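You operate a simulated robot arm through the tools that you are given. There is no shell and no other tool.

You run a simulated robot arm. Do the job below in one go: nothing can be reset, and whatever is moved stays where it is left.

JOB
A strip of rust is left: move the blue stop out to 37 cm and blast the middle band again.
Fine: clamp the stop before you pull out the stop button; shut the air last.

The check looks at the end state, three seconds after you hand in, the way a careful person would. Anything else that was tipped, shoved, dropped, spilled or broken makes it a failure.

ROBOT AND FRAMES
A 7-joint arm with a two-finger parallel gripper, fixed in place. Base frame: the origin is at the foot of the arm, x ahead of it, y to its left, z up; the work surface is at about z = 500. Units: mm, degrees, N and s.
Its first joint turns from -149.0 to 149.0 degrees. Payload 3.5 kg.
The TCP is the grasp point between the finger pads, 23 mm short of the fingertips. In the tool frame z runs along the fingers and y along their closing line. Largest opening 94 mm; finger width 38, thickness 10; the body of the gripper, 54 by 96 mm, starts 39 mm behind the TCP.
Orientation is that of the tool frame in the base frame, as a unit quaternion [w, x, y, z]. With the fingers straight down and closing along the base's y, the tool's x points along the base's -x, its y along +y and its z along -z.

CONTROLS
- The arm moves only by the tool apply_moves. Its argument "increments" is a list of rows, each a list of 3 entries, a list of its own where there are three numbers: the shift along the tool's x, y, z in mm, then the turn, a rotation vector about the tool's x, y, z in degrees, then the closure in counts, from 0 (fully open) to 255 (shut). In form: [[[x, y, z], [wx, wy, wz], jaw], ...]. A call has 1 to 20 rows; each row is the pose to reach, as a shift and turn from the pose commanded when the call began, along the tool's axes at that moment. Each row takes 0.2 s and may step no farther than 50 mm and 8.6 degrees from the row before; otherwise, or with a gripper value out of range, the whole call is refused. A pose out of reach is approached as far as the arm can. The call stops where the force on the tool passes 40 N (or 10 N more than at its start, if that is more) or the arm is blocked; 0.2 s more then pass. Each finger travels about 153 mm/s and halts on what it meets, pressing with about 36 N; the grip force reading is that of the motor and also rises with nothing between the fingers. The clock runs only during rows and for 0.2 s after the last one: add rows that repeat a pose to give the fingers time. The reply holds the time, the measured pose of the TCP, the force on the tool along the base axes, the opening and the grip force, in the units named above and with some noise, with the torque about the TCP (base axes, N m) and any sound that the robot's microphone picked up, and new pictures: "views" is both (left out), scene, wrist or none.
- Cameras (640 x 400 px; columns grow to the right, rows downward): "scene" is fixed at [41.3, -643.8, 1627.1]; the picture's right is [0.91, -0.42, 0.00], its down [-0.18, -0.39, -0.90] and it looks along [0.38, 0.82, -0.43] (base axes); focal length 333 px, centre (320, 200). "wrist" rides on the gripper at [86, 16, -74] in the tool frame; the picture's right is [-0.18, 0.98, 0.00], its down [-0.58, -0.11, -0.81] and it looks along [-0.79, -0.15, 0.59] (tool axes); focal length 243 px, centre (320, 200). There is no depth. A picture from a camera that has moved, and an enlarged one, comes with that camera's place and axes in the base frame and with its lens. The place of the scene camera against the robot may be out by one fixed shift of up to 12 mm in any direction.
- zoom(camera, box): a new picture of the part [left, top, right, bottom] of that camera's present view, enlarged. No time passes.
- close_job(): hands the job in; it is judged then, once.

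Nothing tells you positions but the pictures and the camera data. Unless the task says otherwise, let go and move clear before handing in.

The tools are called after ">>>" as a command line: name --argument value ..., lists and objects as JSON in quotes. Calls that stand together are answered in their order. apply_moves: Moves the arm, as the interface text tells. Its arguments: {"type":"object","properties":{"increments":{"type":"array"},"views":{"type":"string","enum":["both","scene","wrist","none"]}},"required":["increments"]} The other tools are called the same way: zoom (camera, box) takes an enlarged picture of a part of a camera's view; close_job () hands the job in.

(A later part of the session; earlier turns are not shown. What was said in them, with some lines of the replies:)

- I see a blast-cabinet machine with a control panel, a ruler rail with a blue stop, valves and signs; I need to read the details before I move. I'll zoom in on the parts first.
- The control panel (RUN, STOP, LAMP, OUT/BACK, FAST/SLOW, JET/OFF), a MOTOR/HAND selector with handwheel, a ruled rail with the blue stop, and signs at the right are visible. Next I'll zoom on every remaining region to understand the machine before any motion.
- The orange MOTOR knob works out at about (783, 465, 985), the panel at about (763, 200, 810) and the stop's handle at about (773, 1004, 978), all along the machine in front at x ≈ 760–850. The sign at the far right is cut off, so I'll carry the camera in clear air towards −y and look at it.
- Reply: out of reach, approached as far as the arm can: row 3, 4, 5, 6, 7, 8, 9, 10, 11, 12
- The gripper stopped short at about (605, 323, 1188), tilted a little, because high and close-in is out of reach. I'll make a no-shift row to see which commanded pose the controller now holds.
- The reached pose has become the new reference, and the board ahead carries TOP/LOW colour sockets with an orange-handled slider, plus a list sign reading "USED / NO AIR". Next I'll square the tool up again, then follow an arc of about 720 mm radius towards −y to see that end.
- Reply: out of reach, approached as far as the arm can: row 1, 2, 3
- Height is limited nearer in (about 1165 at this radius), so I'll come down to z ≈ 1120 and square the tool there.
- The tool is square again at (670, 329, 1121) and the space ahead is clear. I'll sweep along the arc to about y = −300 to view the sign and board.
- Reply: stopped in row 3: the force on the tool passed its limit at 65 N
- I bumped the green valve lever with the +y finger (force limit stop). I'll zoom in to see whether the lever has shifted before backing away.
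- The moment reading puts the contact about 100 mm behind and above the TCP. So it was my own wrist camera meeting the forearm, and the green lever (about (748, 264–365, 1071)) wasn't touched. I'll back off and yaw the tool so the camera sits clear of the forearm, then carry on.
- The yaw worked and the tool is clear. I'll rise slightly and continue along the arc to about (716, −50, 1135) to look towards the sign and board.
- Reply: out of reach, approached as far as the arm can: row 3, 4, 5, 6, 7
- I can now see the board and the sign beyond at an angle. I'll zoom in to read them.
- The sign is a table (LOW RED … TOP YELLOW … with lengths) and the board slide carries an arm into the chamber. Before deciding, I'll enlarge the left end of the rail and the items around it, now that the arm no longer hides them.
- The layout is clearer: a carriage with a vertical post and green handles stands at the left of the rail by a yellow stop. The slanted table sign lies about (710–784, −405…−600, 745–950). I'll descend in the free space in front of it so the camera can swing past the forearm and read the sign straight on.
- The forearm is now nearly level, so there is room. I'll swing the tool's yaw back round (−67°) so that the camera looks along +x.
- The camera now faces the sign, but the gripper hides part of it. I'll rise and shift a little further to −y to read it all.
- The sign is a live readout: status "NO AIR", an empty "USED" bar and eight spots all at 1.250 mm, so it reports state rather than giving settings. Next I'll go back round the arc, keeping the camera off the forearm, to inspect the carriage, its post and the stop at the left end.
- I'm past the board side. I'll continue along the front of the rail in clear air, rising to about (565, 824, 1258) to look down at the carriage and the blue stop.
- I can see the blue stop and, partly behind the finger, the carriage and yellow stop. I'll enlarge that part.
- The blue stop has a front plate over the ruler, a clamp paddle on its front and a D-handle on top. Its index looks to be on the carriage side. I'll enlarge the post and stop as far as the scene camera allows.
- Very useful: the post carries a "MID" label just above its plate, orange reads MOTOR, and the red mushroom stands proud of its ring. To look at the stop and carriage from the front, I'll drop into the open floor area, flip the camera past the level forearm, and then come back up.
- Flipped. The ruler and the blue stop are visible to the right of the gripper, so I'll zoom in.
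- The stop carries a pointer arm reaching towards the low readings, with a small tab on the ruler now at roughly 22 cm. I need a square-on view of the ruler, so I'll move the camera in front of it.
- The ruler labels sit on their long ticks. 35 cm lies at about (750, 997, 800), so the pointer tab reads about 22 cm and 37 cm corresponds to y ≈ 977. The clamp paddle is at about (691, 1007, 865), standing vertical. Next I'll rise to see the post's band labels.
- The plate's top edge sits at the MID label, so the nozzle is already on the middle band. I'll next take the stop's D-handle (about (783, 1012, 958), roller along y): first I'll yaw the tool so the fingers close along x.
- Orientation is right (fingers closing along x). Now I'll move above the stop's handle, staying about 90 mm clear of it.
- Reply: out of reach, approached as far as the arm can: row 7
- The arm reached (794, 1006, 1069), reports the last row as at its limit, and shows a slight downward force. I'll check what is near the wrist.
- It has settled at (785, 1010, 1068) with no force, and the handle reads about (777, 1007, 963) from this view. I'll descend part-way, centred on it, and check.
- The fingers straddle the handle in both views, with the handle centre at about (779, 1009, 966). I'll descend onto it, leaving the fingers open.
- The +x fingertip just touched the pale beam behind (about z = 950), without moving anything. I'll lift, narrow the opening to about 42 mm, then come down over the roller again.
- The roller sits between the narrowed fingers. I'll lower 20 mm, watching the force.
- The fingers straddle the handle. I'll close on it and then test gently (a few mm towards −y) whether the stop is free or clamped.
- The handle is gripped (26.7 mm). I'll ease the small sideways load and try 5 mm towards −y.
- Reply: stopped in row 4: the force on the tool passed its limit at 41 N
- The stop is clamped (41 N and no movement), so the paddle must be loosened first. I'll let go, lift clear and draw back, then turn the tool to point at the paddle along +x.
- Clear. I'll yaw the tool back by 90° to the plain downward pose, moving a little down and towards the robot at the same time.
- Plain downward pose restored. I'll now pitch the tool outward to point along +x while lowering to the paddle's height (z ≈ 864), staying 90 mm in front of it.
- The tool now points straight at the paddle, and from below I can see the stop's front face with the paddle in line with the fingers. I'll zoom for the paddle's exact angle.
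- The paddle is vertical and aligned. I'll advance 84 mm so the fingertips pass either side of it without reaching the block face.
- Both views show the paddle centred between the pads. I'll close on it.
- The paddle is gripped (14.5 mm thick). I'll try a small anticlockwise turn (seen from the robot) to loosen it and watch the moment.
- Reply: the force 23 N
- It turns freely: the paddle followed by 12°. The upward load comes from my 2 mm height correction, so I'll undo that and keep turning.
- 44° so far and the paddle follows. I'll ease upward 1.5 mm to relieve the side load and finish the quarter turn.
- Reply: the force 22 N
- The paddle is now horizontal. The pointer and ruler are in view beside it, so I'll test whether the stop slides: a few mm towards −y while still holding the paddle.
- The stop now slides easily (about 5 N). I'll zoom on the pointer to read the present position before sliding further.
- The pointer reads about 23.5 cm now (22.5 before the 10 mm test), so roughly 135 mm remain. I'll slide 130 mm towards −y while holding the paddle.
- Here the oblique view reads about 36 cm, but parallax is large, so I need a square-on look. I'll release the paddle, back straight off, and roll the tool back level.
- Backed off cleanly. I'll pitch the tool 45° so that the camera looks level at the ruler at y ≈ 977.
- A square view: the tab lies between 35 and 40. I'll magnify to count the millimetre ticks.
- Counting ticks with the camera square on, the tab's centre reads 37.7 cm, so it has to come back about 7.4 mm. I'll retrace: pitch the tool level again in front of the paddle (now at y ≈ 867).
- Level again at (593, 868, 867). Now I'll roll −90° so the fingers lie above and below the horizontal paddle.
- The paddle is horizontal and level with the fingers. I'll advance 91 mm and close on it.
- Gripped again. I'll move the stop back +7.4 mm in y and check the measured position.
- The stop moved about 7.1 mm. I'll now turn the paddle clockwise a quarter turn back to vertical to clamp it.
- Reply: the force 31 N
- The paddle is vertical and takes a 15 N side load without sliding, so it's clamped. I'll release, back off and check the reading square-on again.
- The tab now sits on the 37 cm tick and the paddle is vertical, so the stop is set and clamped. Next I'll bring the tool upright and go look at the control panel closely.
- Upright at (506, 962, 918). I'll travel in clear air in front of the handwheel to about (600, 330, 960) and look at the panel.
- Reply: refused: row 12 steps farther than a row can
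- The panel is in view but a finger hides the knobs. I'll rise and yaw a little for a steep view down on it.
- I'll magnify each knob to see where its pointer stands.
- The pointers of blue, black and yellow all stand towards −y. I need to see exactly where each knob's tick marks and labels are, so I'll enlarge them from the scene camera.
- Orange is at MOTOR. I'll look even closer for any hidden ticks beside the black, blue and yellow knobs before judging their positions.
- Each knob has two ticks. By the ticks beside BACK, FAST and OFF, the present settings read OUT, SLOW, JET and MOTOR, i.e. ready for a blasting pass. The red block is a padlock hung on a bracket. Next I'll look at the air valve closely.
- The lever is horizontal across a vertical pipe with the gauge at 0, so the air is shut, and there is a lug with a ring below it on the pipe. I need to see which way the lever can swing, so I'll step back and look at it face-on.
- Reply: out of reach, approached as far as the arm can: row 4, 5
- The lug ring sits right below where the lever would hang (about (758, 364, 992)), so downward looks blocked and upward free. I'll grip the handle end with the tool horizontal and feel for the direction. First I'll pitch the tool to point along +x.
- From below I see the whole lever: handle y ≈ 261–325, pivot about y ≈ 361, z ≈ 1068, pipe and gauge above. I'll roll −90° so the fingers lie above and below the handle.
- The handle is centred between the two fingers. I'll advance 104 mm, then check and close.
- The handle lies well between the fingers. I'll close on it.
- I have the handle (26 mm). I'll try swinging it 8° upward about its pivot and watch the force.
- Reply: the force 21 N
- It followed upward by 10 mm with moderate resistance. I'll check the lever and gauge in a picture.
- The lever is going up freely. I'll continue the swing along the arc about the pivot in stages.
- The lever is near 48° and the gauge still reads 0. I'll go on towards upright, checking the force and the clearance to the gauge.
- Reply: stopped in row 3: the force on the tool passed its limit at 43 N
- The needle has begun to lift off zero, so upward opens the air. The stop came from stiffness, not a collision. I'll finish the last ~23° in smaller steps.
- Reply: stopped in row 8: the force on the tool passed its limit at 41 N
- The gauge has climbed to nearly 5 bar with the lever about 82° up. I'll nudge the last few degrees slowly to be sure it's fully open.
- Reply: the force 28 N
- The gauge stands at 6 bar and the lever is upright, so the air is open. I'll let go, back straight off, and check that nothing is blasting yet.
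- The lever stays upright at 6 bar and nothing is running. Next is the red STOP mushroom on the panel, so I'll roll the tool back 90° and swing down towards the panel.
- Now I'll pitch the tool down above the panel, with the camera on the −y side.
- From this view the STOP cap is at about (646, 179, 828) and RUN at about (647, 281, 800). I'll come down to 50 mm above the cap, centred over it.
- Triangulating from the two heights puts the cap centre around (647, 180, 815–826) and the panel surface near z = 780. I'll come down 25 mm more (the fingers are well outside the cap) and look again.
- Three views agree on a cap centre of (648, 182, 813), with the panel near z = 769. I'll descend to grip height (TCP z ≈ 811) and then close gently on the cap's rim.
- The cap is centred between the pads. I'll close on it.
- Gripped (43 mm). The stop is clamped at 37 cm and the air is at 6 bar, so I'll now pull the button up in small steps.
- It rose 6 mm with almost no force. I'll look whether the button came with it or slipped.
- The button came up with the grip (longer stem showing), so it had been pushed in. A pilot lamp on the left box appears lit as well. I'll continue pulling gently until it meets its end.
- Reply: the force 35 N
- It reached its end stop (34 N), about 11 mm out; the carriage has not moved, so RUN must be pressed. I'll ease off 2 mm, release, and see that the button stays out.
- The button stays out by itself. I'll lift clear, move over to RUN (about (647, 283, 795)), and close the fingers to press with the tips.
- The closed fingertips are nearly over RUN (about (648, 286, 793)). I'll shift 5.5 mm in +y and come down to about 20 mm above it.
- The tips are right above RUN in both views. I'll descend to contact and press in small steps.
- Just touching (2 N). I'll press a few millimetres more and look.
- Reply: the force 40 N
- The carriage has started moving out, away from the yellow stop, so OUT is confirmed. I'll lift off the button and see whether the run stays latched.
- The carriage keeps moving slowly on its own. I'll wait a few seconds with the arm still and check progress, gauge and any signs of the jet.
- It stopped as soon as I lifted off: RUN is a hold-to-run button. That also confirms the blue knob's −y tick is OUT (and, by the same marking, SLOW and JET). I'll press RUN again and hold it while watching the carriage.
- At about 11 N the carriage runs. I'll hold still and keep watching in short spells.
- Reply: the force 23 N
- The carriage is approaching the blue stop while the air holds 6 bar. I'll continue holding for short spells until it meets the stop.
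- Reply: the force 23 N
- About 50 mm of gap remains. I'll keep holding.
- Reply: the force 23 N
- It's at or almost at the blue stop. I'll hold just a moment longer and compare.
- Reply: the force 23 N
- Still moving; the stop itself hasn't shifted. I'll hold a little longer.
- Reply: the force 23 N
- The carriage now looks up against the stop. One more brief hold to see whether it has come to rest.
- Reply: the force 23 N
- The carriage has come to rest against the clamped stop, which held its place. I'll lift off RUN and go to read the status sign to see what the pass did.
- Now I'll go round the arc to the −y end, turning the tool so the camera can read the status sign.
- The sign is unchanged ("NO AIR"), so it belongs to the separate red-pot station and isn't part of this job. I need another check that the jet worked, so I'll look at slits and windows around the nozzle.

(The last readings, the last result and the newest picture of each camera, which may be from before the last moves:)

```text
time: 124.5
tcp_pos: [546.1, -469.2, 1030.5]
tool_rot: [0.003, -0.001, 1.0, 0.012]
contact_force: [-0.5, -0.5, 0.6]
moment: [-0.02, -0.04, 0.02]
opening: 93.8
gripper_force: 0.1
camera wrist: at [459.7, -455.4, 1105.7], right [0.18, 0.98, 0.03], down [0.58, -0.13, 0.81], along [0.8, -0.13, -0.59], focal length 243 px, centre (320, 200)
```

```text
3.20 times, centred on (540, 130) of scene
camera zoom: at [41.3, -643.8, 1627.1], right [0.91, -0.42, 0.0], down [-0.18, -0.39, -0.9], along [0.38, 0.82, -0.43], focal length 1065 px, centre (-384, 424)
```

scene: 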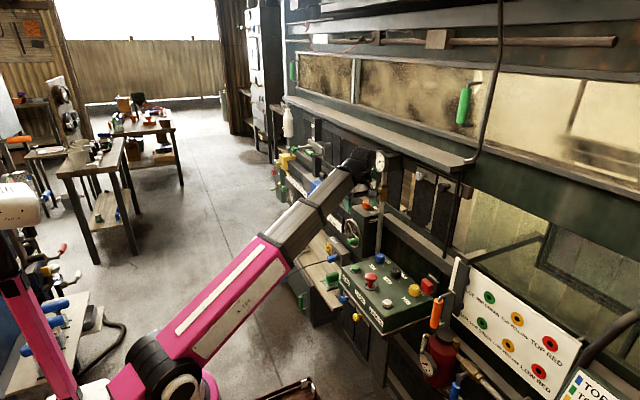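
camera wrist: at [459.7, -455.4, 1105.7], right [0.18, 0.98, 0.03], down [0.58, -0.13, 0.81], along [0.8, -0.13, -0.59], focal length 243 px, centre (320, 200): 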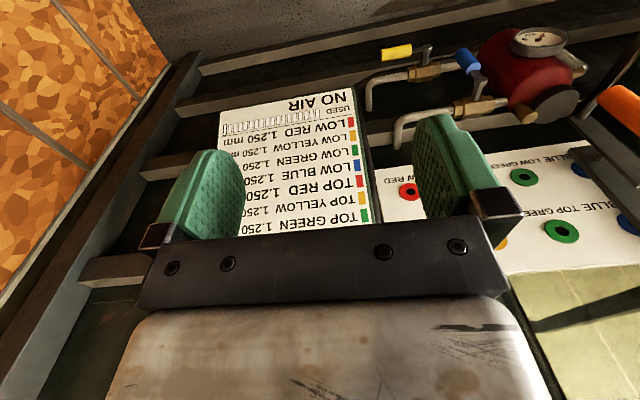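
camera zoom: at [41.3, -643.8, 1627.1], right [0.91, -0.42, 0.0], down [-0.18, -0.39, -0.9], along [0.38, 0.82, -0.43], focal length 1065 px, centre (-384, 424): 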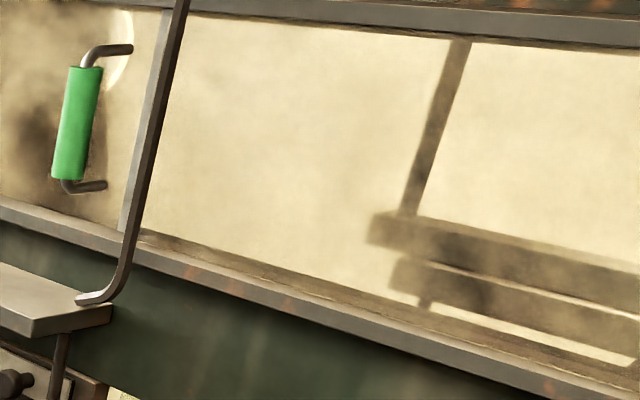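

Through a slit in the curtain (scene ≈ (347, 140)) some reddish-brown work surface shows. I'll magnify that spot.

>>> zoom --camera "scene" --box '[340, 128, 356, 156]'

>>> zoom --camera "scene" --box '[276, 112, 356, 172]'

>>> zoom --camera "scene" --box '[395, 165, 425, 215]'

>>> zoom --camera "scene" --box '[440, 180, 640, 300]'

```text
14.29 times, centred on (348, 142) of scene
camera zoom: at [41.3, -643.8, 1627.1], right [0.91, -0.42, 0.0], down [-0.18, -0.39, -0.9], along [0.38, 0.82, -0.43], focal length 4754 px, centre (-80, 1029)
```

zoom: 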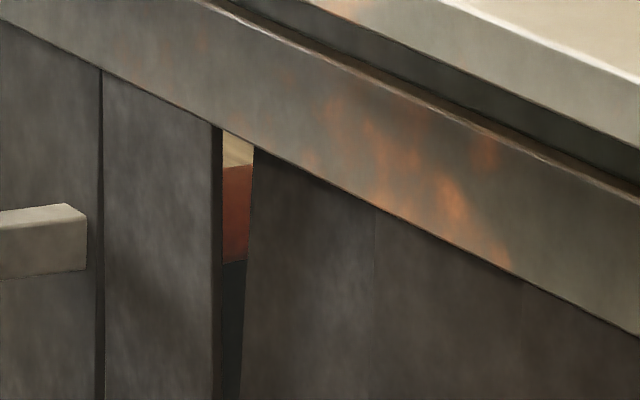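

```text
6.67 times, centred on (316, 142) of scene
camera zoom: at [41.3, -643.8, 1627.1], right [0.91, -0.42, 0.0], down [-0.18, -0.39, -0.9], along [0.38, 0.82, -0.43], focal length 2219 px, centre (347, 587)
```

zoom: 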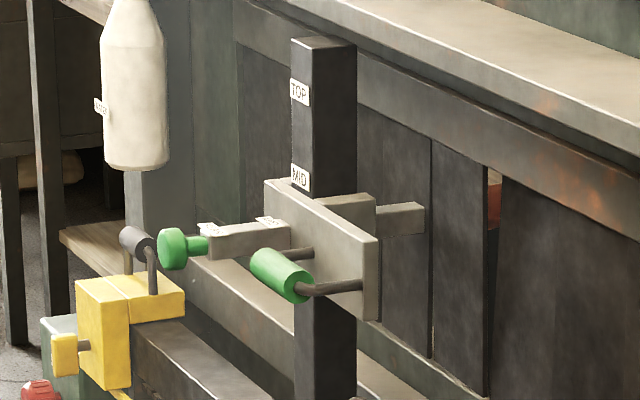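

```text
8.00 times, centred on (410, 190) of scene
camera zoom: at [41.3, -643.8, 1627.1], right [0.91, -0.42, 0.0], down [-0.18, -0.39, -0.9], along [0.38, 0.82, -0.43], focal length 2662 px, centre (-400, 280)
```

zoom: 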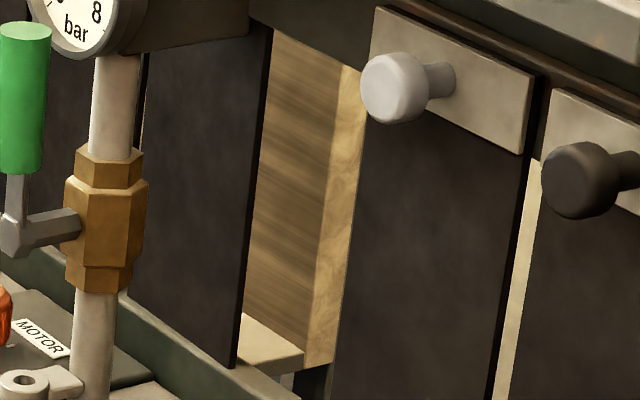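

```text
3.20 times, centred on (540, 240) of scene
camera zoom: at [41.3, -643.8, 1627.1], right [0.91, -0.42, 0.0], down [-0.18, -0.39, -0.9], along [0.38, 0.82, -0.43], focal length 1065 px, centre (-384, 72)
```

zoom: 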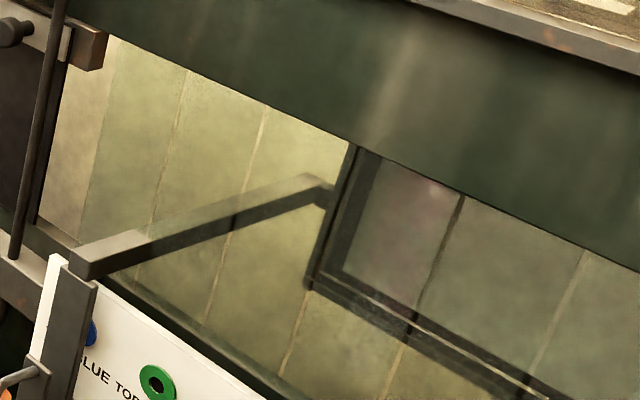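

The red seen in the slit moves along with the carriage (it's the nozzle holder), so it tells nothing about rust. The settings MOTOR, OUT (proved by the motion), SLOW, JET, MID band and 6 bar were all right for the pass. What remains is shutting the air, so I'll return to the valve side.

>>> apply_moves --increments '[[[-17, 29, -20], [0, 0, -5], 0], [[-43, 64, -40], [0, 0, -10], 0], [[-67, 101, -60], [0, 0, -15], 0], [[-88, 139, -60], [0, 0, -20], 0], [[-107, 178, -60], [0, 0, -25], 0], [[-124, 219, -60], [0, 0, -30], 0], [[-138, 260, -60], [0, 0, -35], 0], [[-149, 302, -60], [0, 0, -40], 0], [[-158, 345, -60], [0, 0, -45], 0], [[-164, 388, -60], [0, 0, -50], 0], [[-168, 432, -60], [0, 0, -55], 0], [[-169, 475, -60], [0, 0, -60], 0], [[-167, 519, -60], [0, 0, -65], 0], [[-163, 562, -60], [0, 0, -70], 0], [[-156, 605, -60], [0, 0, -75], 0], [[-146, 648, -60], [0, 0, -80], 0], [[-134, 690, -60], [0, 0, -85], 0], [[-109, 731, -60], [0, 0, -90], 0]]' --views "both"

```text
time: 128.3
tcp_pos: [653.1, 260.9, 1108.8]
tool_rot: [-0.011, 0.708, -0.706, -0.006]
contact_force: [0.3, 0.1, 0.1]
moment: [-0.03, -0.02, -0.01]
opening: 94.0
gripper_force: 0.1
camera wrist: at [636.1, 171.9, 1181.1], right [-0.98, 0.18, 0.0], down [0.1, 0.56, 0.82], along [0.15, 0.81, -0.57], focal length 243 px, centre (320, 200)
```

scene: 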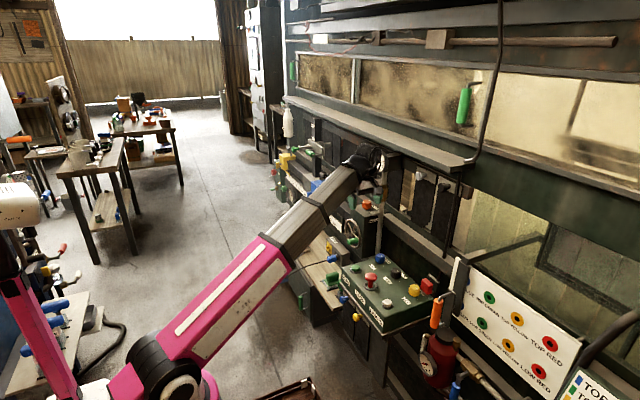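
wrist: 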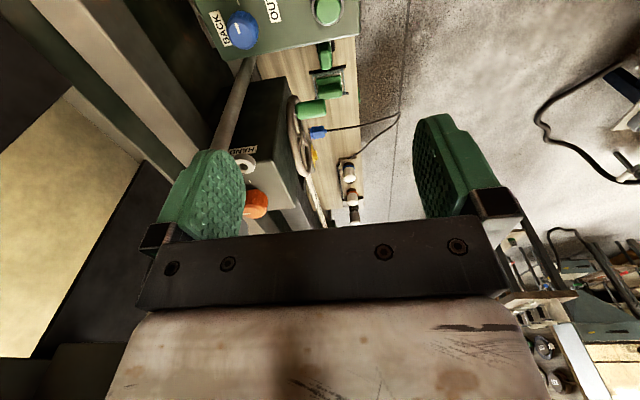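

I'm back near the valve with its lever still upright. I'll pitch the tool to point along +x again.

>>> apply_moves --increments '[[[-4, 5, -2], [8.2, 0, 0], 0], [[-7, 10, -4], [16.4, 0, 0], 0], [[-11, 14, -6], [24.6, 0, 0], 0], [[-14, 19, -8], [32.8, 0, 0], 0], [[-18, 24, -10], [41, 0, 0], 60], [[-21, 29, -11], [49.2, 0, 0], 100], [[-25, 34, -13], [57.4, 0, 0], 120], [[-28, 39, -15], [65.6, 0, 0], 120], [[-32, 43, -17], [73.8, 0, 0], 120], [[-35, 48, -19], [82, 0, 0], 120], [[-39, 53, -21], [90, 0, 0], 120], [[-39, 53, -21], [90, 0, 0], 120]]' --views "none"

```text
time: 130.9
tcp_pos: [600.4, 297.9, 1132.2]
tool_rot: [0.509, -0.493, 0.503, -0.496]
contact_force: [0.3, -0.2, -0.4]
moment: [-0.04, -0.03, -0.01]
opening: 49.9
gripper_force: 0.0
```

Level again. Now I'll roll −90° so the fingers straddle the upright handle sideways, while moving in front of it.

>>> apply_moves --increments '[[[-6, -1, 2], [0, 0, -8.2], 120], [[-12, -1, 5], [0, 0, -16.4], 120], [[-18, -2, 7], [0, 0, -24.6], 120], [[-24, -3, 9], [0, 0, -32.8], 120], [[-30, -4, 11], [0, 0, -41], 120], [[-36, -4, 14], [0, 0, -49.2], 120], [[-41, -5, 16], [0, 0, -57.4], 120], [[-47, -6, 18], [0, 0, -65.6], 120], [[-53, -7, 20], [0, 0, -73.8], 120], [[-59, -7, 23], [0, 0, -82], 120], [[-65, -8, 25], [0, 0, -90], 120], [[-65, -8, 25], [0, 0, -90], 120]]' --views "wrist"

>>> zoom --camera "scene" --box '[335, 145, 405, 220]'

```text
time: 133.5
tcp_pos: [625.8, 362.2, 1141.1]
tool_rot: [-0.009, 0.705, -0.007, 0.709]
contact_force: [0.8, 0.1, 0.6]
moment: [0.0, 0.0, -0.02]
opening: 49.6
gripper_force: 0.0
camera wrist: at [549.4, 343.7, 1227.1], right [0.0, -0.98, -0.21], down [-0.8, 0.12, -0.58], along [0.6, 0.17, -0.79], focal length 243 px, centre (320, 200)
```

wrist: 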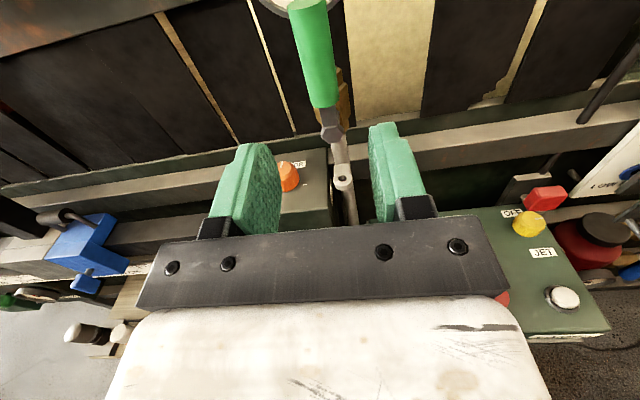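

```text
5.33 times, centred on (370, 182) of scene
camera zoom: at [41.3, -643.8, 1627.1], right [0.91, -0.42, 0.0], down [-0.18, -0.39, -0.9], along [0.38, 0.82, -0.43], focal length 1775 px, centre (53, 293)
```

zoom: 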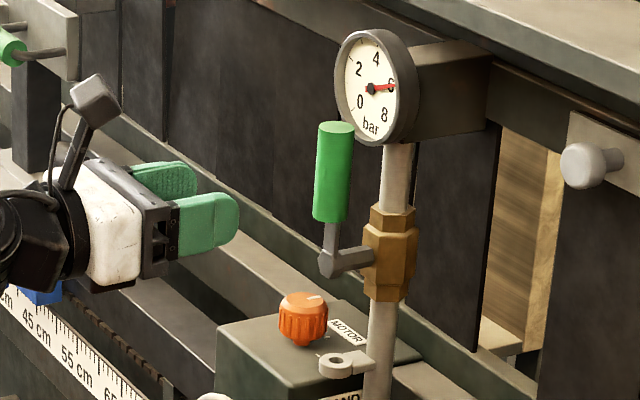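

The handle is straight ahead. Before closing, I'll take a quick enlarged look along the curtain slits from here.

>>> zoom --camera "wrist" --box '[0, 20, 160, 150]'

>>> zoom --camera "wrist" --box '[150, 0, 310, 140]'

>>> zoom --camera "wrist" --box '[330, 0, 560, 120]'

```text
3.08 times, centred on (80, 85) of wrist
camera zoom: at [549.4, 343.7, 1227.1], right [0.0, -0.98, -0.21], down [-0.8, 0.12, -0.58], along [0.6, 0.17, -0.79], focal length 746 px, centre (1058, 554)
```

zoom: 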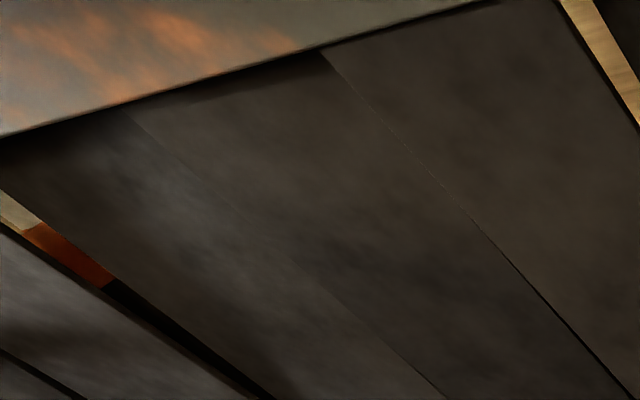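

```text
2.86 times, centred on (230, 70) of wrist
camera zoom: at [549.4, 343.7, 1227.1], right [0.0, -0.98, -0.21], down [-0.8, 0.12, -0.58], along [0.6, 0.17, -0.79], focal length 693 px, centre (577, 571)
```

zoom: 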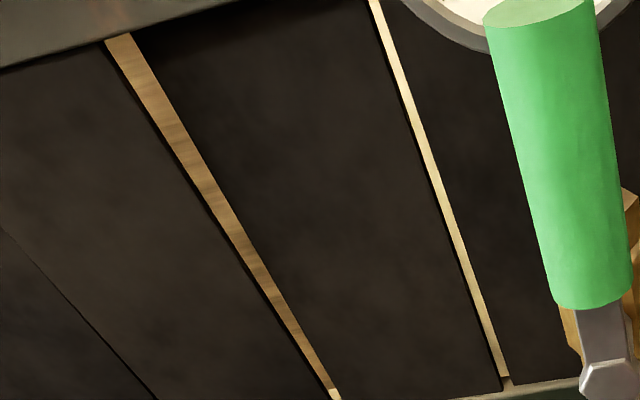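

```text
2.78 times, centred on (445, 60) of wrist
camera zoom: at [549.4, 343.7, 1227.1], right [0.0, -0.98, -0.21], down [-0.8, 0.12, -0.58], along [0.6, 0.17, -0.79], focal length 675 px, centre (-28, 590)
```

zoom: 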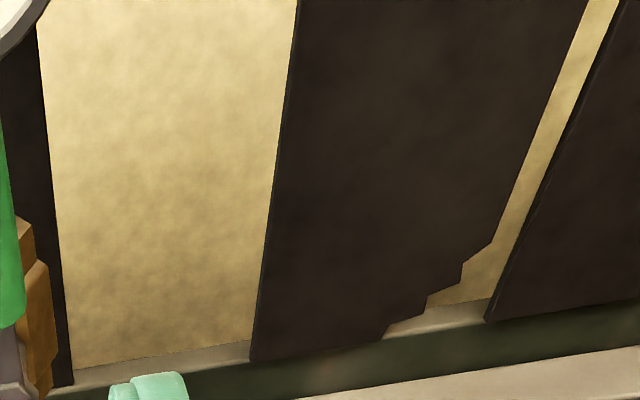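

Those slits only show the pale back wall and the nozzle holder, so nothing more can be learnt from here. I'll advance and take hold of the upright handle.

>>> apply_moves --increments '[[[0, 0, 40], [0, 0, 0], 120], [[0, 0, 80], [0, 0, 0], 120], [[0, 0, 119], [0, 0, 0], 120], [[0, 0, 119], [0, 0, 0], 120], [[0, 0, 119], [0, 0, 0], 255], [[0, 0, 119], [0, 0, 0], 255], [[0, 0, 119], [0, 0, 0], 255]]' --views "wrist"

>>> zoom --camera "scene" --box '[345, 145, 405, 220]'

```text
time: 135.1
tcp_pos: [743.4, 363.3, 1140.5]
tool_rot: [-0.011, 0.704, -0.007, 0.71]
contact_force: [3.0, 4.6, 2.5]
moment: [0.33, -0.25, 0.11]
opening: 25.7
gripper_force: 45.1
camera wrist: at [669.2, 344.2, 1228.3], right [0.0, -0.98, -0.21], down [-0.8, 0.12, -0.58], along [0.6, 0.17, -0.78], focal length 243 px, centre (320, 200)
```

wrist: 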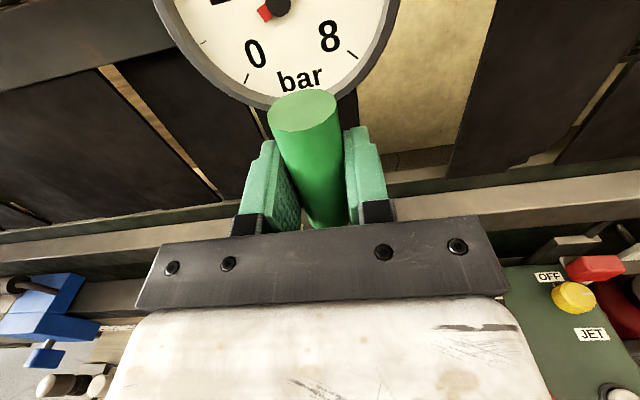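

```text
5.33 times, centred on (375, 182) of scene
camera zoom: at [41.3, -643.8, 1627.1], right [0.91, -0.42, 0.0], down [-0.18, -0.39, -0.9], along [0.38, 0.82, -0.43], focal length 1775 px, centre (27, 293)
```

zoom: 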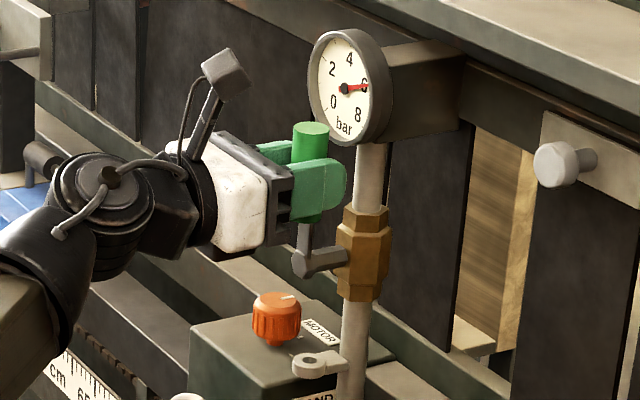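

Gripped. The pass is done and everything else is settled, so the last act is to shut the air. I'll swing the lever back down towards −y in small steps about its pivot.

>>> apply_moves --increments '[[[-0.1, 6.2, 0], [0, 0, 5], 255], [[-0.7, 12.4, 0], [0, 0, 10], 255], [[-1.9, 18.6, 0], [0, 0, 15], 255], [[-3.6, 24.6, 0], [0, 0, 20], 255], [[-5.8, 30.4, 0], [0, 0, 25], 255], [[-8.5, 36, 0], [0, 0, 30], 255], [[-11.7, 41.4, 0], [0, 0, 35], 255], [[-15.4, 46.5, 0], [0, 0, 40], 255], [[-19.5, 51.2, 0], [0, 0, 45], 255]]' --views "none"

>>> zoom --camera "scene" --box '[345, 145, 405, 220]'

```text
time: 137.1
tcp_pos: [744.7, 311.8, 1119.7]
tool_rot: [-0.28, 0.649, -0.277, 0.652]
contact_force: [7.3, 5.5, -18.5]
moment: [-0.69, -0.37, -0.5]
opening: 25.7
gripper_force: 44.9
```

```text
5.33 times, centred on (375, 182) of scene
camera zoom: at [41.3, -643.8, 1627.1], right [0.91, -0.42, 0.0], down [-0.18, -0.39, -0.9], along [0.38, 0.82, -0.43], focal length 1775 px, centre (27, 293)
```

zoom: 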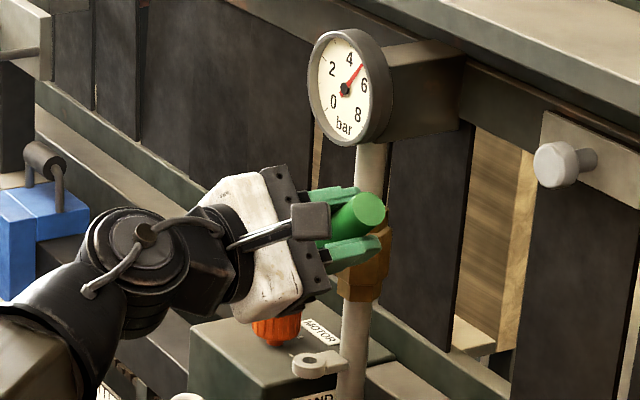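

Pressure is dropping with the lever at 45°. I'll complete the swing to horizontal.

>>> apply_moves --increments '[[[-0.2, 6.2, 0], [0, 0, 5], 255], [[-0.9, 12.2, 0], [0, 0, 10], 255], [[-2.2, 18.3, 0], [0, 0, 15], 255], [[-4, 24.3, 0], [0, 0, 20], 255], [[-6.2, 30, 0], [0, 0, 25], 255], [[-9.1, 35.5, 0], [0, 0, 30], 255], [[-12.3, 40.7, 0], [0, 0, 35], 255], [[-16, 45.7, 0], [0, 0, 40], 255], [[-20.1, 50.3, 0], [0, 0, 45], 255], [[-20.1, 50.3, 0], [0, 0, 45], 255]]' --views "wrist"

>>> zoom --camera "scene" --box '[345, 145, 405, 220]'

```text
time: 139.3
tcp_pos: [744.1, 291.5, 1071.1]
tool_rot: [0.507, -0.493, 0.504, -0.496]
contact_force: [-8.4, 2.4, -28.0]
moment: [-2.13, 0.0, -0.25]
opening: 26.6
gripper_force: 45.4
camera wrist: at [670.0, 205.6, 1051.9], right [0.01, 0.21, -0.98], down [-0.81, 0.58, 0.12], along [0.59, 0.79, 0.17], focal length 243 px, centre (320, 200)
```

wrist: 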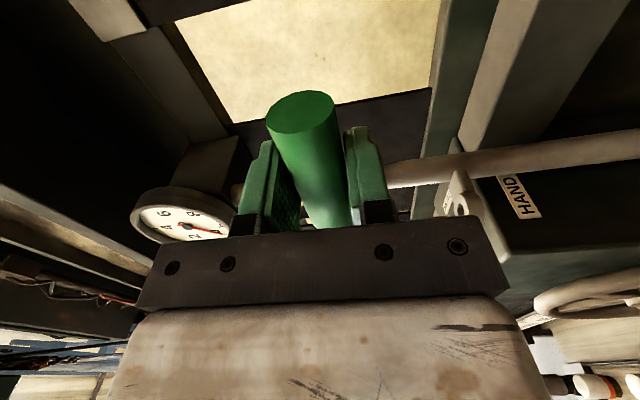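

```text
5.33 times, centred on (375, 182) of scene
camera zoom: at [41.3, -643.8, 1627.1], right [0.91, -0.42, 0.0], down [-0.18, -0.39, -0.9], along [0.38, 0.82, -0.43], focal length 1775 px, centre (27, 293)
```

zoom: 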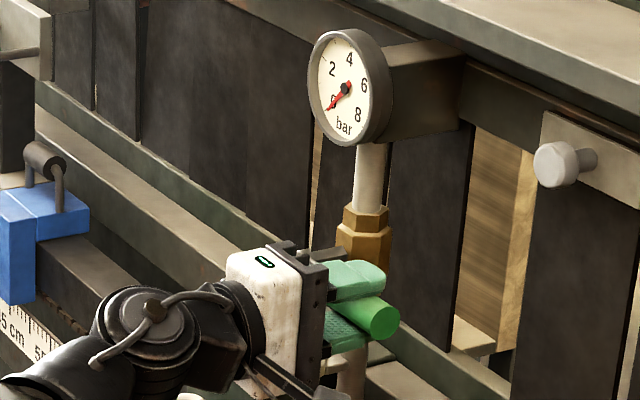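

The gauge is at 0 and the lever nearly horizontal. I'll compare its angle with the starting picture using the same enlargement.

>>> zoom --camera "scene" --box '[345, 170, 405, 220]'

```text
8.00 times, centred on (375, 195) of scene
camera zoom: at [41.3, -643.8, 1627.1], right [0.91, -0.42, 0.0], down [-0.18, -0.39, -0.9], along [0.38, 0.82, -0.43], focal length 2662 px, centre (-120, 240)
```

zoom: 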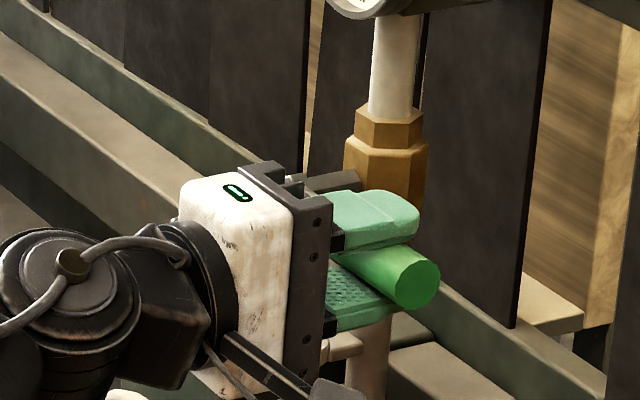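

The handle end is exactly where it was at the start, so the air is shut. I'll release, back straight off, and check the lever, gauge and stop once more.

>>> apply_moves --increments '[[[0, 0, 0], [0, 0, 0], 100], [[0, 0, 0], [0, 0, 0], 100], [[0, 0, 0], [0, 0, 0], 100], [[0, 0, -40], [0, 0, 0], 100], [[0, 0, -80], [0, 0, 0], 100], [[0, 0, -120], [0, 0, 0], 100], [[0, 0, -140], [0, 0, 0], 100]]' --views "both"

>>> zoom --camera "scene" --box '[345, 145, 405, 220]'

>>> zoom --camera "scene" --box '[275, 150, 345, 210]'

>>> zoom --camera "scene" --box '[335, 240, 455, 330]'

```text
time: 140.9
tcp_pos: [604.0, 291.3, 1068.4]
tool_rot: [0.509, -0.493, 0.504, -0.494]
contact_force: [0.2, -0.9, -0.1]
moment: [0.05, 0.0, 0.0]
opening: 57.3
gripper_force: 0.0
camera wrist: at [530.1, 204.8, 1050.7], right [0.01, 0.21, -0.98], down [-0.81, 0.58, 0.12], along [0.59, 0.79, 0.17], focal length 243 px, centre (320, 200)
```

scene: 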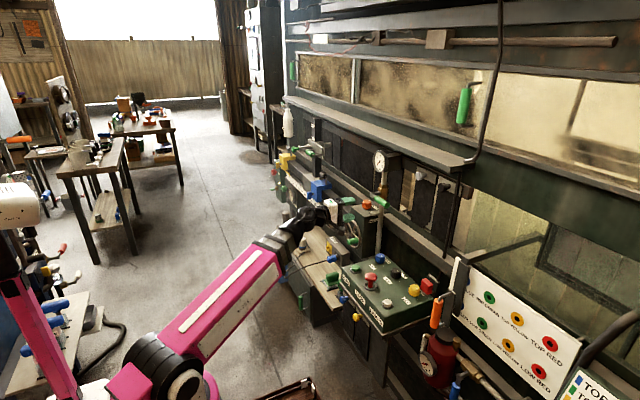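
wrist: 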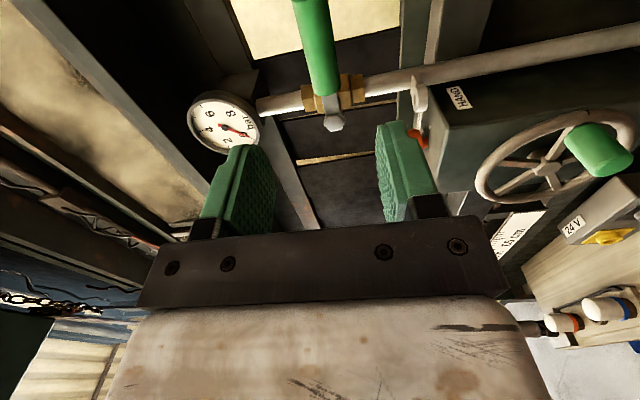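

```text
5.33 times, centred on (375, 182) of scene
camera zoom: at [41.3, -643.8, 1627.1], right [0.91, -0.42, 0.0], down [-0.18, -0.39, -0.9], along [0.38, 0.82, -0.43], focal length 1775 px, centre (27, 293)
```

zoom: 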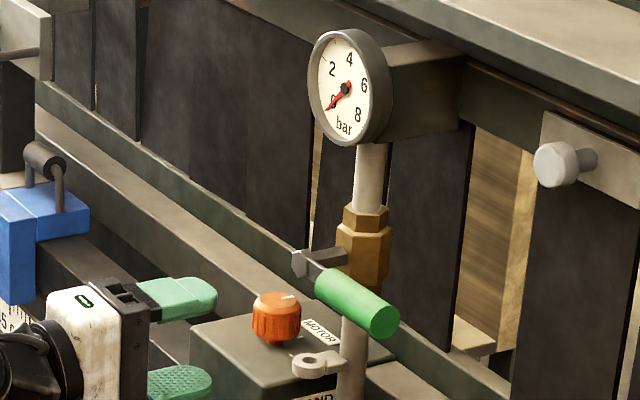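

```text
6.67 times, centred on (310, 180) of scene
camera zoom: at [41.3, -643.8, 1627.1], right [0.91, -0.42, 0.0], down [-0.18, -0.39, -0.9], along [0.38, 0.82, -0.43], focal length 2219 px, centre (387, 333)
```

zoom: 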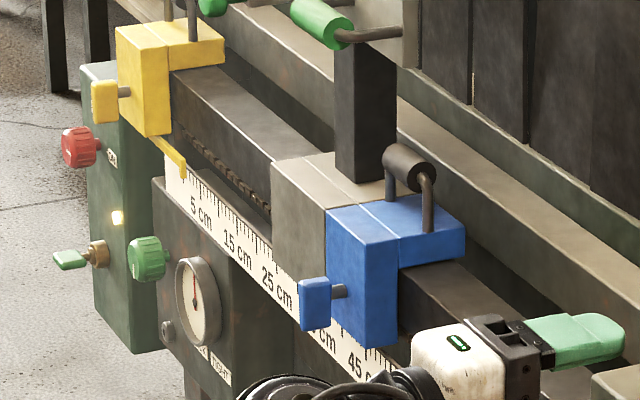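

```text
4.44 times, centred on (395, 285) of scene
camera zoom: at [41.3, -643.8, 1627.1], right [0.91, -0.42, 0.0], down [-0.18, -0.39, -0.9], along [0.38, 0.82, -0.43], focal length 1479 px, centre (-13, -178)
```

zoom: 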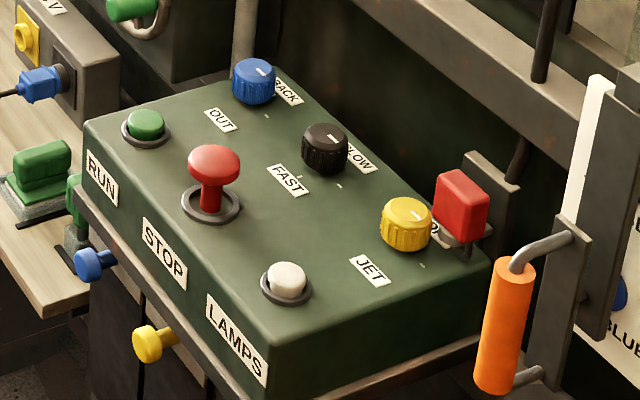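

All settled: gauge 0, lever back horizontal, stop unmoved with the carriage against it. I'll do a look-only check of the 37 cm reading from the front before handing in, so first I'll roll the tool level and move along in clear air.

>>> apply_moves --increments '[[[-15, 5, -2], [0, 0, 8.2], 60], [[-35, 10, -4], [0, 0, 16.4], 0], [[-60, 15, -6], [0, 0, 24.6], 0], [[-90, 20, -8], [0, 0, 32.8], 0], [[-125, 25, -10], [0, 0, 41], 0], [[-160, 30, -12], [0, 0, 49.2], 0], [[-200, 35, -14], [0, 0, 57.4], 0], [[-240, 40, -16], [0, 0, 65.6], 0], [[-280, 45, -18], [0, 0, 73.8], 0], [[-320, 50, -20], [0, 0, 82], 0], [[-365, 55, -22], [0, 0, 90], 0], [[-365, 55, -22], [0, 0, 90], 0]]' --views "none"

```text
time: 143.5
tcp_pos: [581.0, 657.8, 1024.0]
tool_rot: [0.71, 0.008, 0.705, 0.011]
contact_force: [0.3, -0.9, -0.2]
moment: [0.01, -0.01, -0.02]
opening: 94.0
gripper_force: 0.0
```

Now I'll pitch 45° and slide across so that the camera faces the ruler at y ≈ 977.

>>> apply_moves --increments '[[[19, 38, -1], [0, 5.6, 0], 0], [[38, 76, -2], [0, 11.2, 0], 0], [[57, 114, -3], [0, 16.9, 0], 0], [[77, 152, -4], [0, 22.5, 0], 0], [[96, 190, -6], [0, 28.1, 0], 0], [[115, 228, -7], [0, 33.7, 0], 0], [[134, 266, -8], [0, 39.4, 0], 0], [[154, 303, -9], [0, 45, 0], 0], [[154, 303, -9], [0, 45, 0], 0]]' --views "wrist"

>>> zoom --camera "wrist" --box '[290, 80, 430, 160]'

>>> zoom --camera "wrist" --box '[220, 60, 440, 220]'

```text
time: 145.5
tcp_pos: [572.1, 964.8, 876.6]
tool_rot: [0.385, 0.003, 0.923, 0.011]
contact_force: [-0.6, 0.0, -0.1]
moment: [-0.01, 0.02, 0.01]
opening: 94.1
gripper_force: 0.1
camera wrist: at [458.7, 980.7, 868.0], right [0.13, 0.98, 0.15], down [-0.16, -0.13, 0.98], along [0.98, -0.15, 0.14], focal length 243 px, centre (320, 200)
```

wrist: 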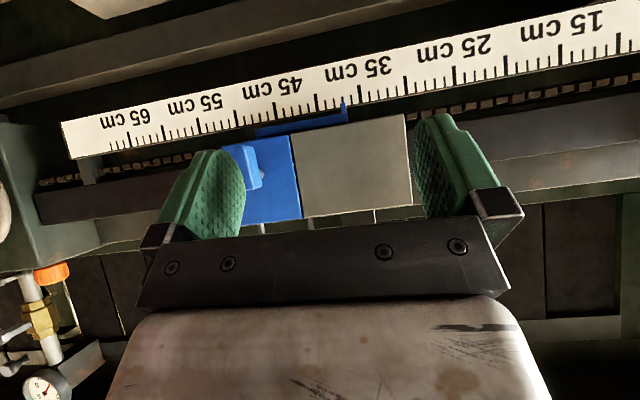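

```text
4.57 times, centred on (360, 120) of wrist
camera zoom: at [458.7, 980.7, 868.0], right [0.13, 0.98, 0.15], down [-0.16, -0.13, 0.98], along [0.98, -0.15, 0.14], focal length 1109 px, centre (137, 566)
```

zoom: 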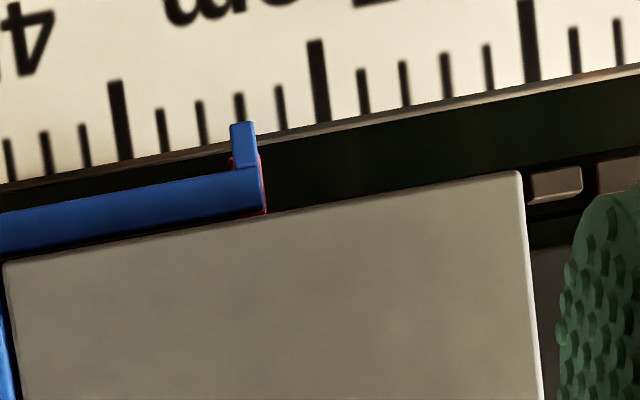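

```text
2.50 times, centred on (330, 140) of wrist
camera zoom: at [458.7, 980.7, 868.0], right [0.13, 0.98, 0.15], down [-0.16, -0.13, 0.98], along [0.98, -0.15, 0.14], focal length 606 px, centre (295, 350)
```

zoom: 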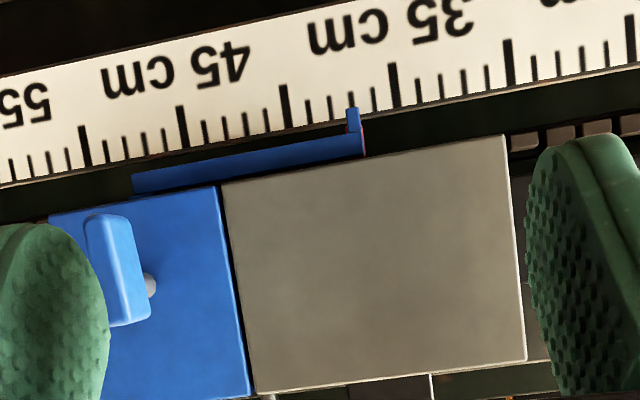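

The blue pointer still sits on 37 cm, with the carriage's own red pointer right behind it, so the pass ended exactly at 37. I'll take one look-only peek at the curtain slits over the blasted stretch.

>>> apply_moves --increments '[[[-20, 16, -23], [0, 0, 0], 0], [[-41, 32, -46], [0, 0, 0], 0], [[-61, 48, -69], [0, 0, 0], 0], [[-81, 64, -92], [0, 0, 0], 0], [[-101, 80, -115], [0, 0, 0], 0], [[-121, 95, -138], [0, 0, 0], 0], [[-121, 95, -138], [0, 0, 0], 0]]' --views "wrist"

>>> zoom --camera "wrist" --box '[230, 0, 430, 230]'

>>> zoom --camera "wrist" --box '[420, 0, 640, 230]'

>>> zoom --camera "wrist" --box '[0, 0, 230, 230]'

```text
time: 147.1
tcp_pos: [559.2, 1055.2, 1063.1]
tool_rot: [0.386, 0.003, 0.922, 0.012]
contact_force: [-0.7, -0.2, 0.7]
moment: [-0.03, -0.01, -0.02]
opening: 94.2
gripper_force: 0.1
camera wrist: at [445.2, 1071.1, 1054.3], right [0.13, 0.98, 0.15], down [-0.17, -0.13, 0.98], along [0.98, -0.15, 0.14], focal length 243 px, centre (320, 200)
```

wrist: 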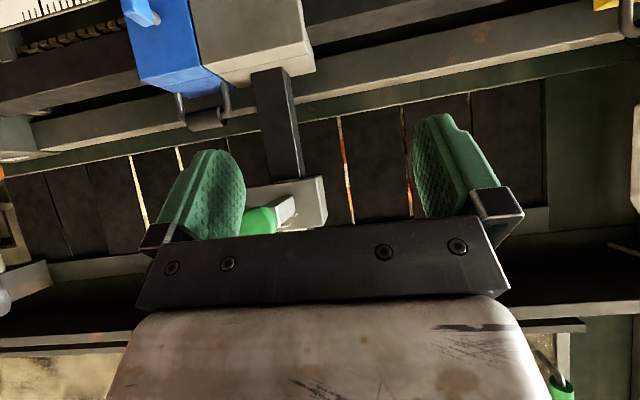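

```text
1.74 times, centred on (330, 115) of wrist
camera zoom: at [445.2, 1071.1, 1054.3], right [0.13, 0.98, 0.15], down [-0.17, -0.13, 0.98], along [0.98, -0.15, 0.14], focal length 422 px, centre (303, 348)
```

zoom: 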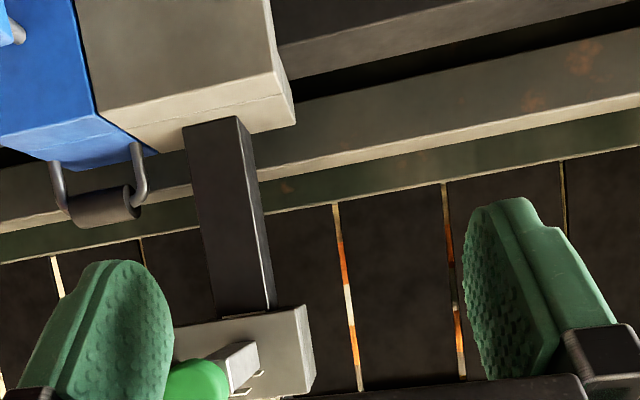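

```text
1.74 times, centred on (530, 115) of wrist
camera zoom: at [445.2, 1071.1, 1054.3], right [0.13, 0.98, 0.15], down [-0.17, -0.13, 0.98], along [0.98, -0.15, 0.14], focal length 422 px, centre (-45, 348)
```

zoom: 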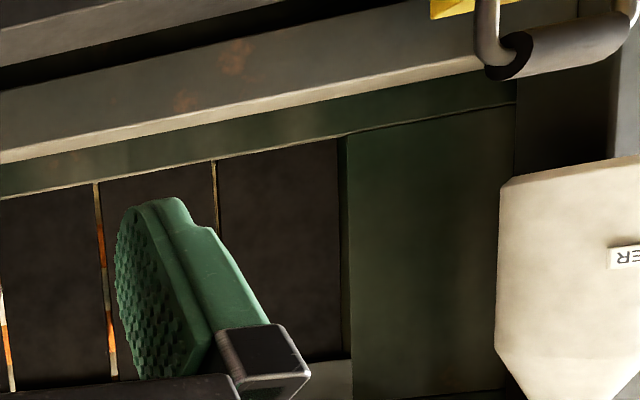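

```text
1.74 times, centred on (115, 115) of wrist
camera zoom: at [445.2, 1071.1, 1054.3], right [0.13, 0.98, 0.15], down [-0.17, -0.13, 0.98], along [0.98, -0.15, 0.14], focal length 422 px, centre (676, 348)
```

zoom: 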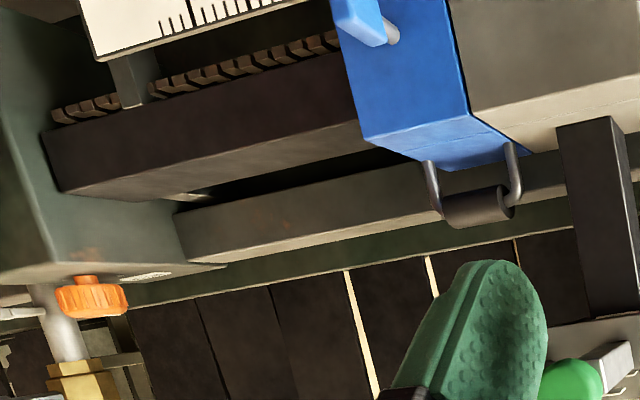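

Very useful: through the slits the work is visible, with orange rust above and below and a pale cleaned middle. I'll magnify both slits.

>>> zoom --camera "wrist" --box '[325, 105, 375, 230]'

>>> zoom --camera "wrist" --box '[385, 95, 435, 220]'

>>> zoom --camera "wrist" --box '[455, 85, 500, 190]'

>>> zoom --camera "wrist" --box '[120, 130, 200, 230]'

>>> zoom --camera "wrist" --box '[230, 120, 300, 200]'

```text
3.20 times, centred on (350, 168) of wrist
camera zoom: at [445.2, 1071.1, 1054.3], right [0.13, 0.98, 0.15], down [-0.17, -0.13, 0.98], along [0.98, -0.15, 0.14], focal length 776 px, centre (224, 304)
```

zoom: 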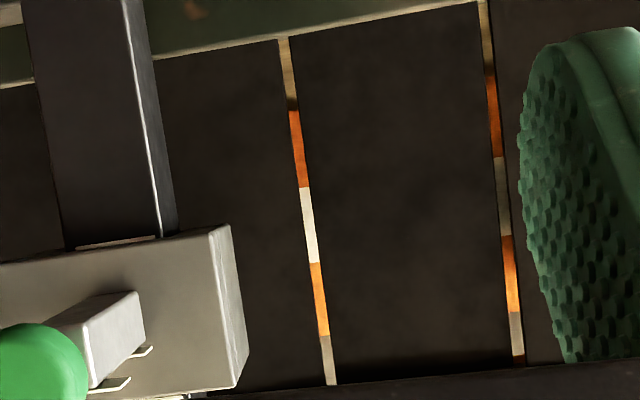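

```text
3.20 times, centred on (410, 158) of wrist
camera zoom: at [445.2, 1071.1, 1054.3], right [0.13, 0.98, 0.15], down [-0.17, -0.13, 0.98], along [0.98, -0.15, 0.14], focal length 776 px, centre (32, 336)
```

zoom: 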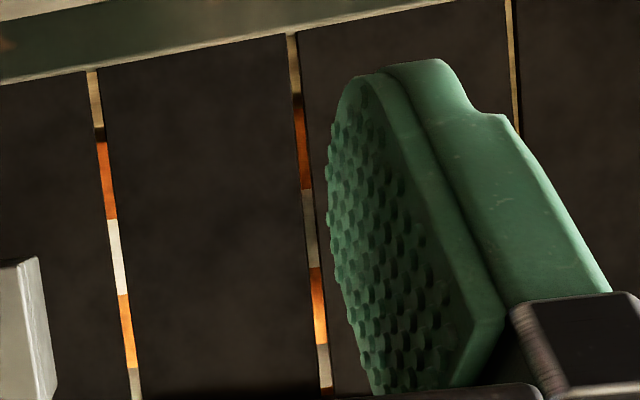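

```text
3.81 times, centred on (478, 138) of wrist
camera zoom: at [445.2, 1071.1, 1054.3], right [0.13, 0.98, 0.15], down [-0.17, -0.13, 0.98], along [0.98, -0.15, 0.14], focal length 924 px, centre (-280, 438)
```

zoom: 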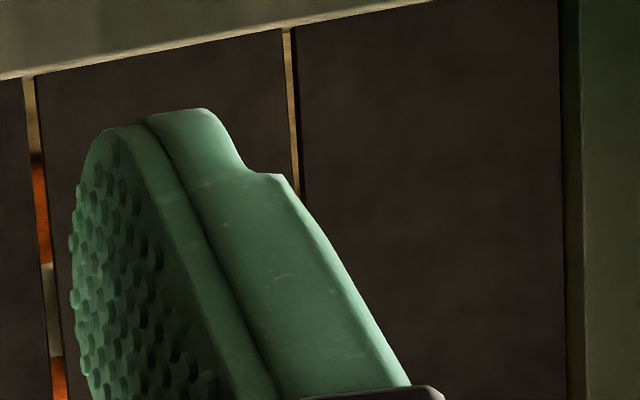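

```text
4.00 times, centred on (160, 180) of wrist
camera zoom: at [445.2, 1071.1, 1054.3], right [0.13, 0.98, 0.15], down [-0.17, -0.13, 0.98], along [0.98, -0.15, 0.14], focal length 970 px, centre (960, 280)
```

zoom: 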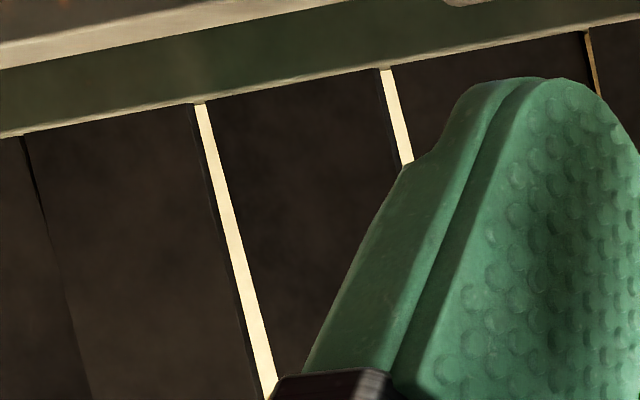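

```text
5.00 times, centred on (265, 160) of wrist
camera zoom: at [445.2, 1071.1, 1054.3], right [0.13, 0.98, 0.15], down [-0.17, -0.13, 0.98], along [0.98, -0.15, 0.14], focal length 1213 px, centre (595, 400)
```

zoom: 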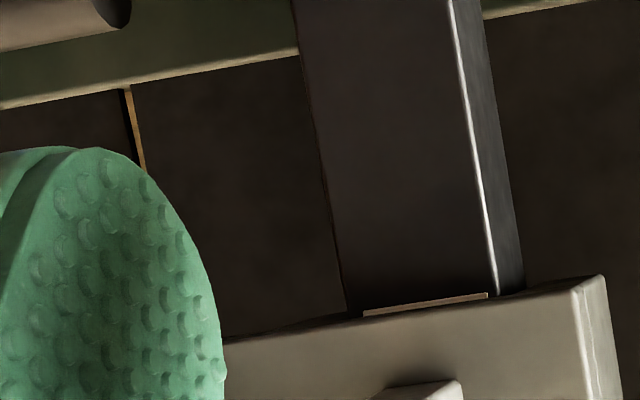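

Confirmed: at about 29 cm, in the newly reached stretch, the middle band is bright bare metal, with rust remaining only in the untouched top and low bands. The stop is clamped at 37 cm, the air is shut and the arm holds nothing, so I'll draw back a little and hand in.

>>> apply_moves --increments '[[[25, -30, -25], [0, 0, 0], 0], [[50, -60, -50], [0, 0, 0], 0], [[50, -60, -50], [0, 0, 0], 0]]' --views "scene"

>>> zoom --camera "scene" --box '[260, 120, 460, 320]'

```text
time: 147.9
tcp_pos: [488.2, 994.6, 1060.0]
tool_rot: [0.385, 0.003, 0.923, 0.012]
contact_force: [0.8, 0.6, 0.7]
moment: [-0.01, -0.02, -0.01]
opening: 93.9
gripper_force: 0.1
```

scene: 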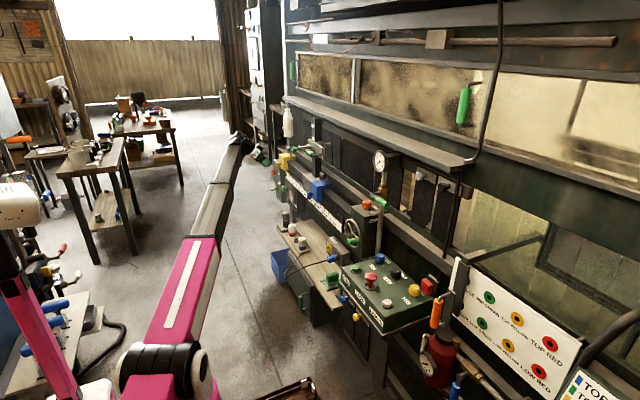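

```text
2.00 times, centred on (360, 220) of scene
camera zoom: at [41.3, -643.8, 1627.1], right [0.91, -0.42, 0.0], down [-0.18, -0.39, -0.9], along [0.38, 0.82, -0.43], focal length 666 px, centre (240, 160)
```

zoom: 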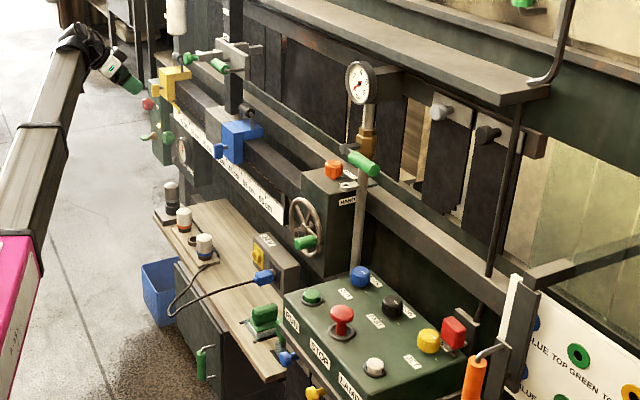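

Everything is in order: the stop is clamped at 37 cm with the carriage against it, the air lever is horizontal with the gauge at 0, the bench and panel are undisturbed, and the arm is clear. I'm handing the job in.

>>> close_job

```text
The job is handed in.
```

The blue stop is clamped at 37 cm, the middle band has been blasted again, and the air is shut. The job is handed in.

- **Order:** I clamped the stop, opened the air, pulled out the stop button, ran the pass and shut the air last.
- **Stop:** I checked the pointer square-on against the ruler before and after the pass. The carriage ran up against the stop, and the stop did not move.
- **Pass:** It ran at 6 bar with the panel on MOTOR, OUT, SLOW and JET, and the nozzle at MID. RUN works only while held. My first press moved the carriage a few centimetres. The second took it the rest of the way.
- **Rust:** Through a slit in the curtain at about 29 cm, the middle band is bare metal. I could not see the last few centimetres up to 37 directly. The top and low bands are still rusty, since this pass did not touch them.
- **As left:** The air lever is back at its starting angle and the gauge reads 0. The stop button is out, the knobs are as I found them, and the carriage is resting against the blue stop.

Early on, the wrist camera bumped the robot's own forearm, and later a fingertip touched the beam behind the stop's handle. Neither moved anything.
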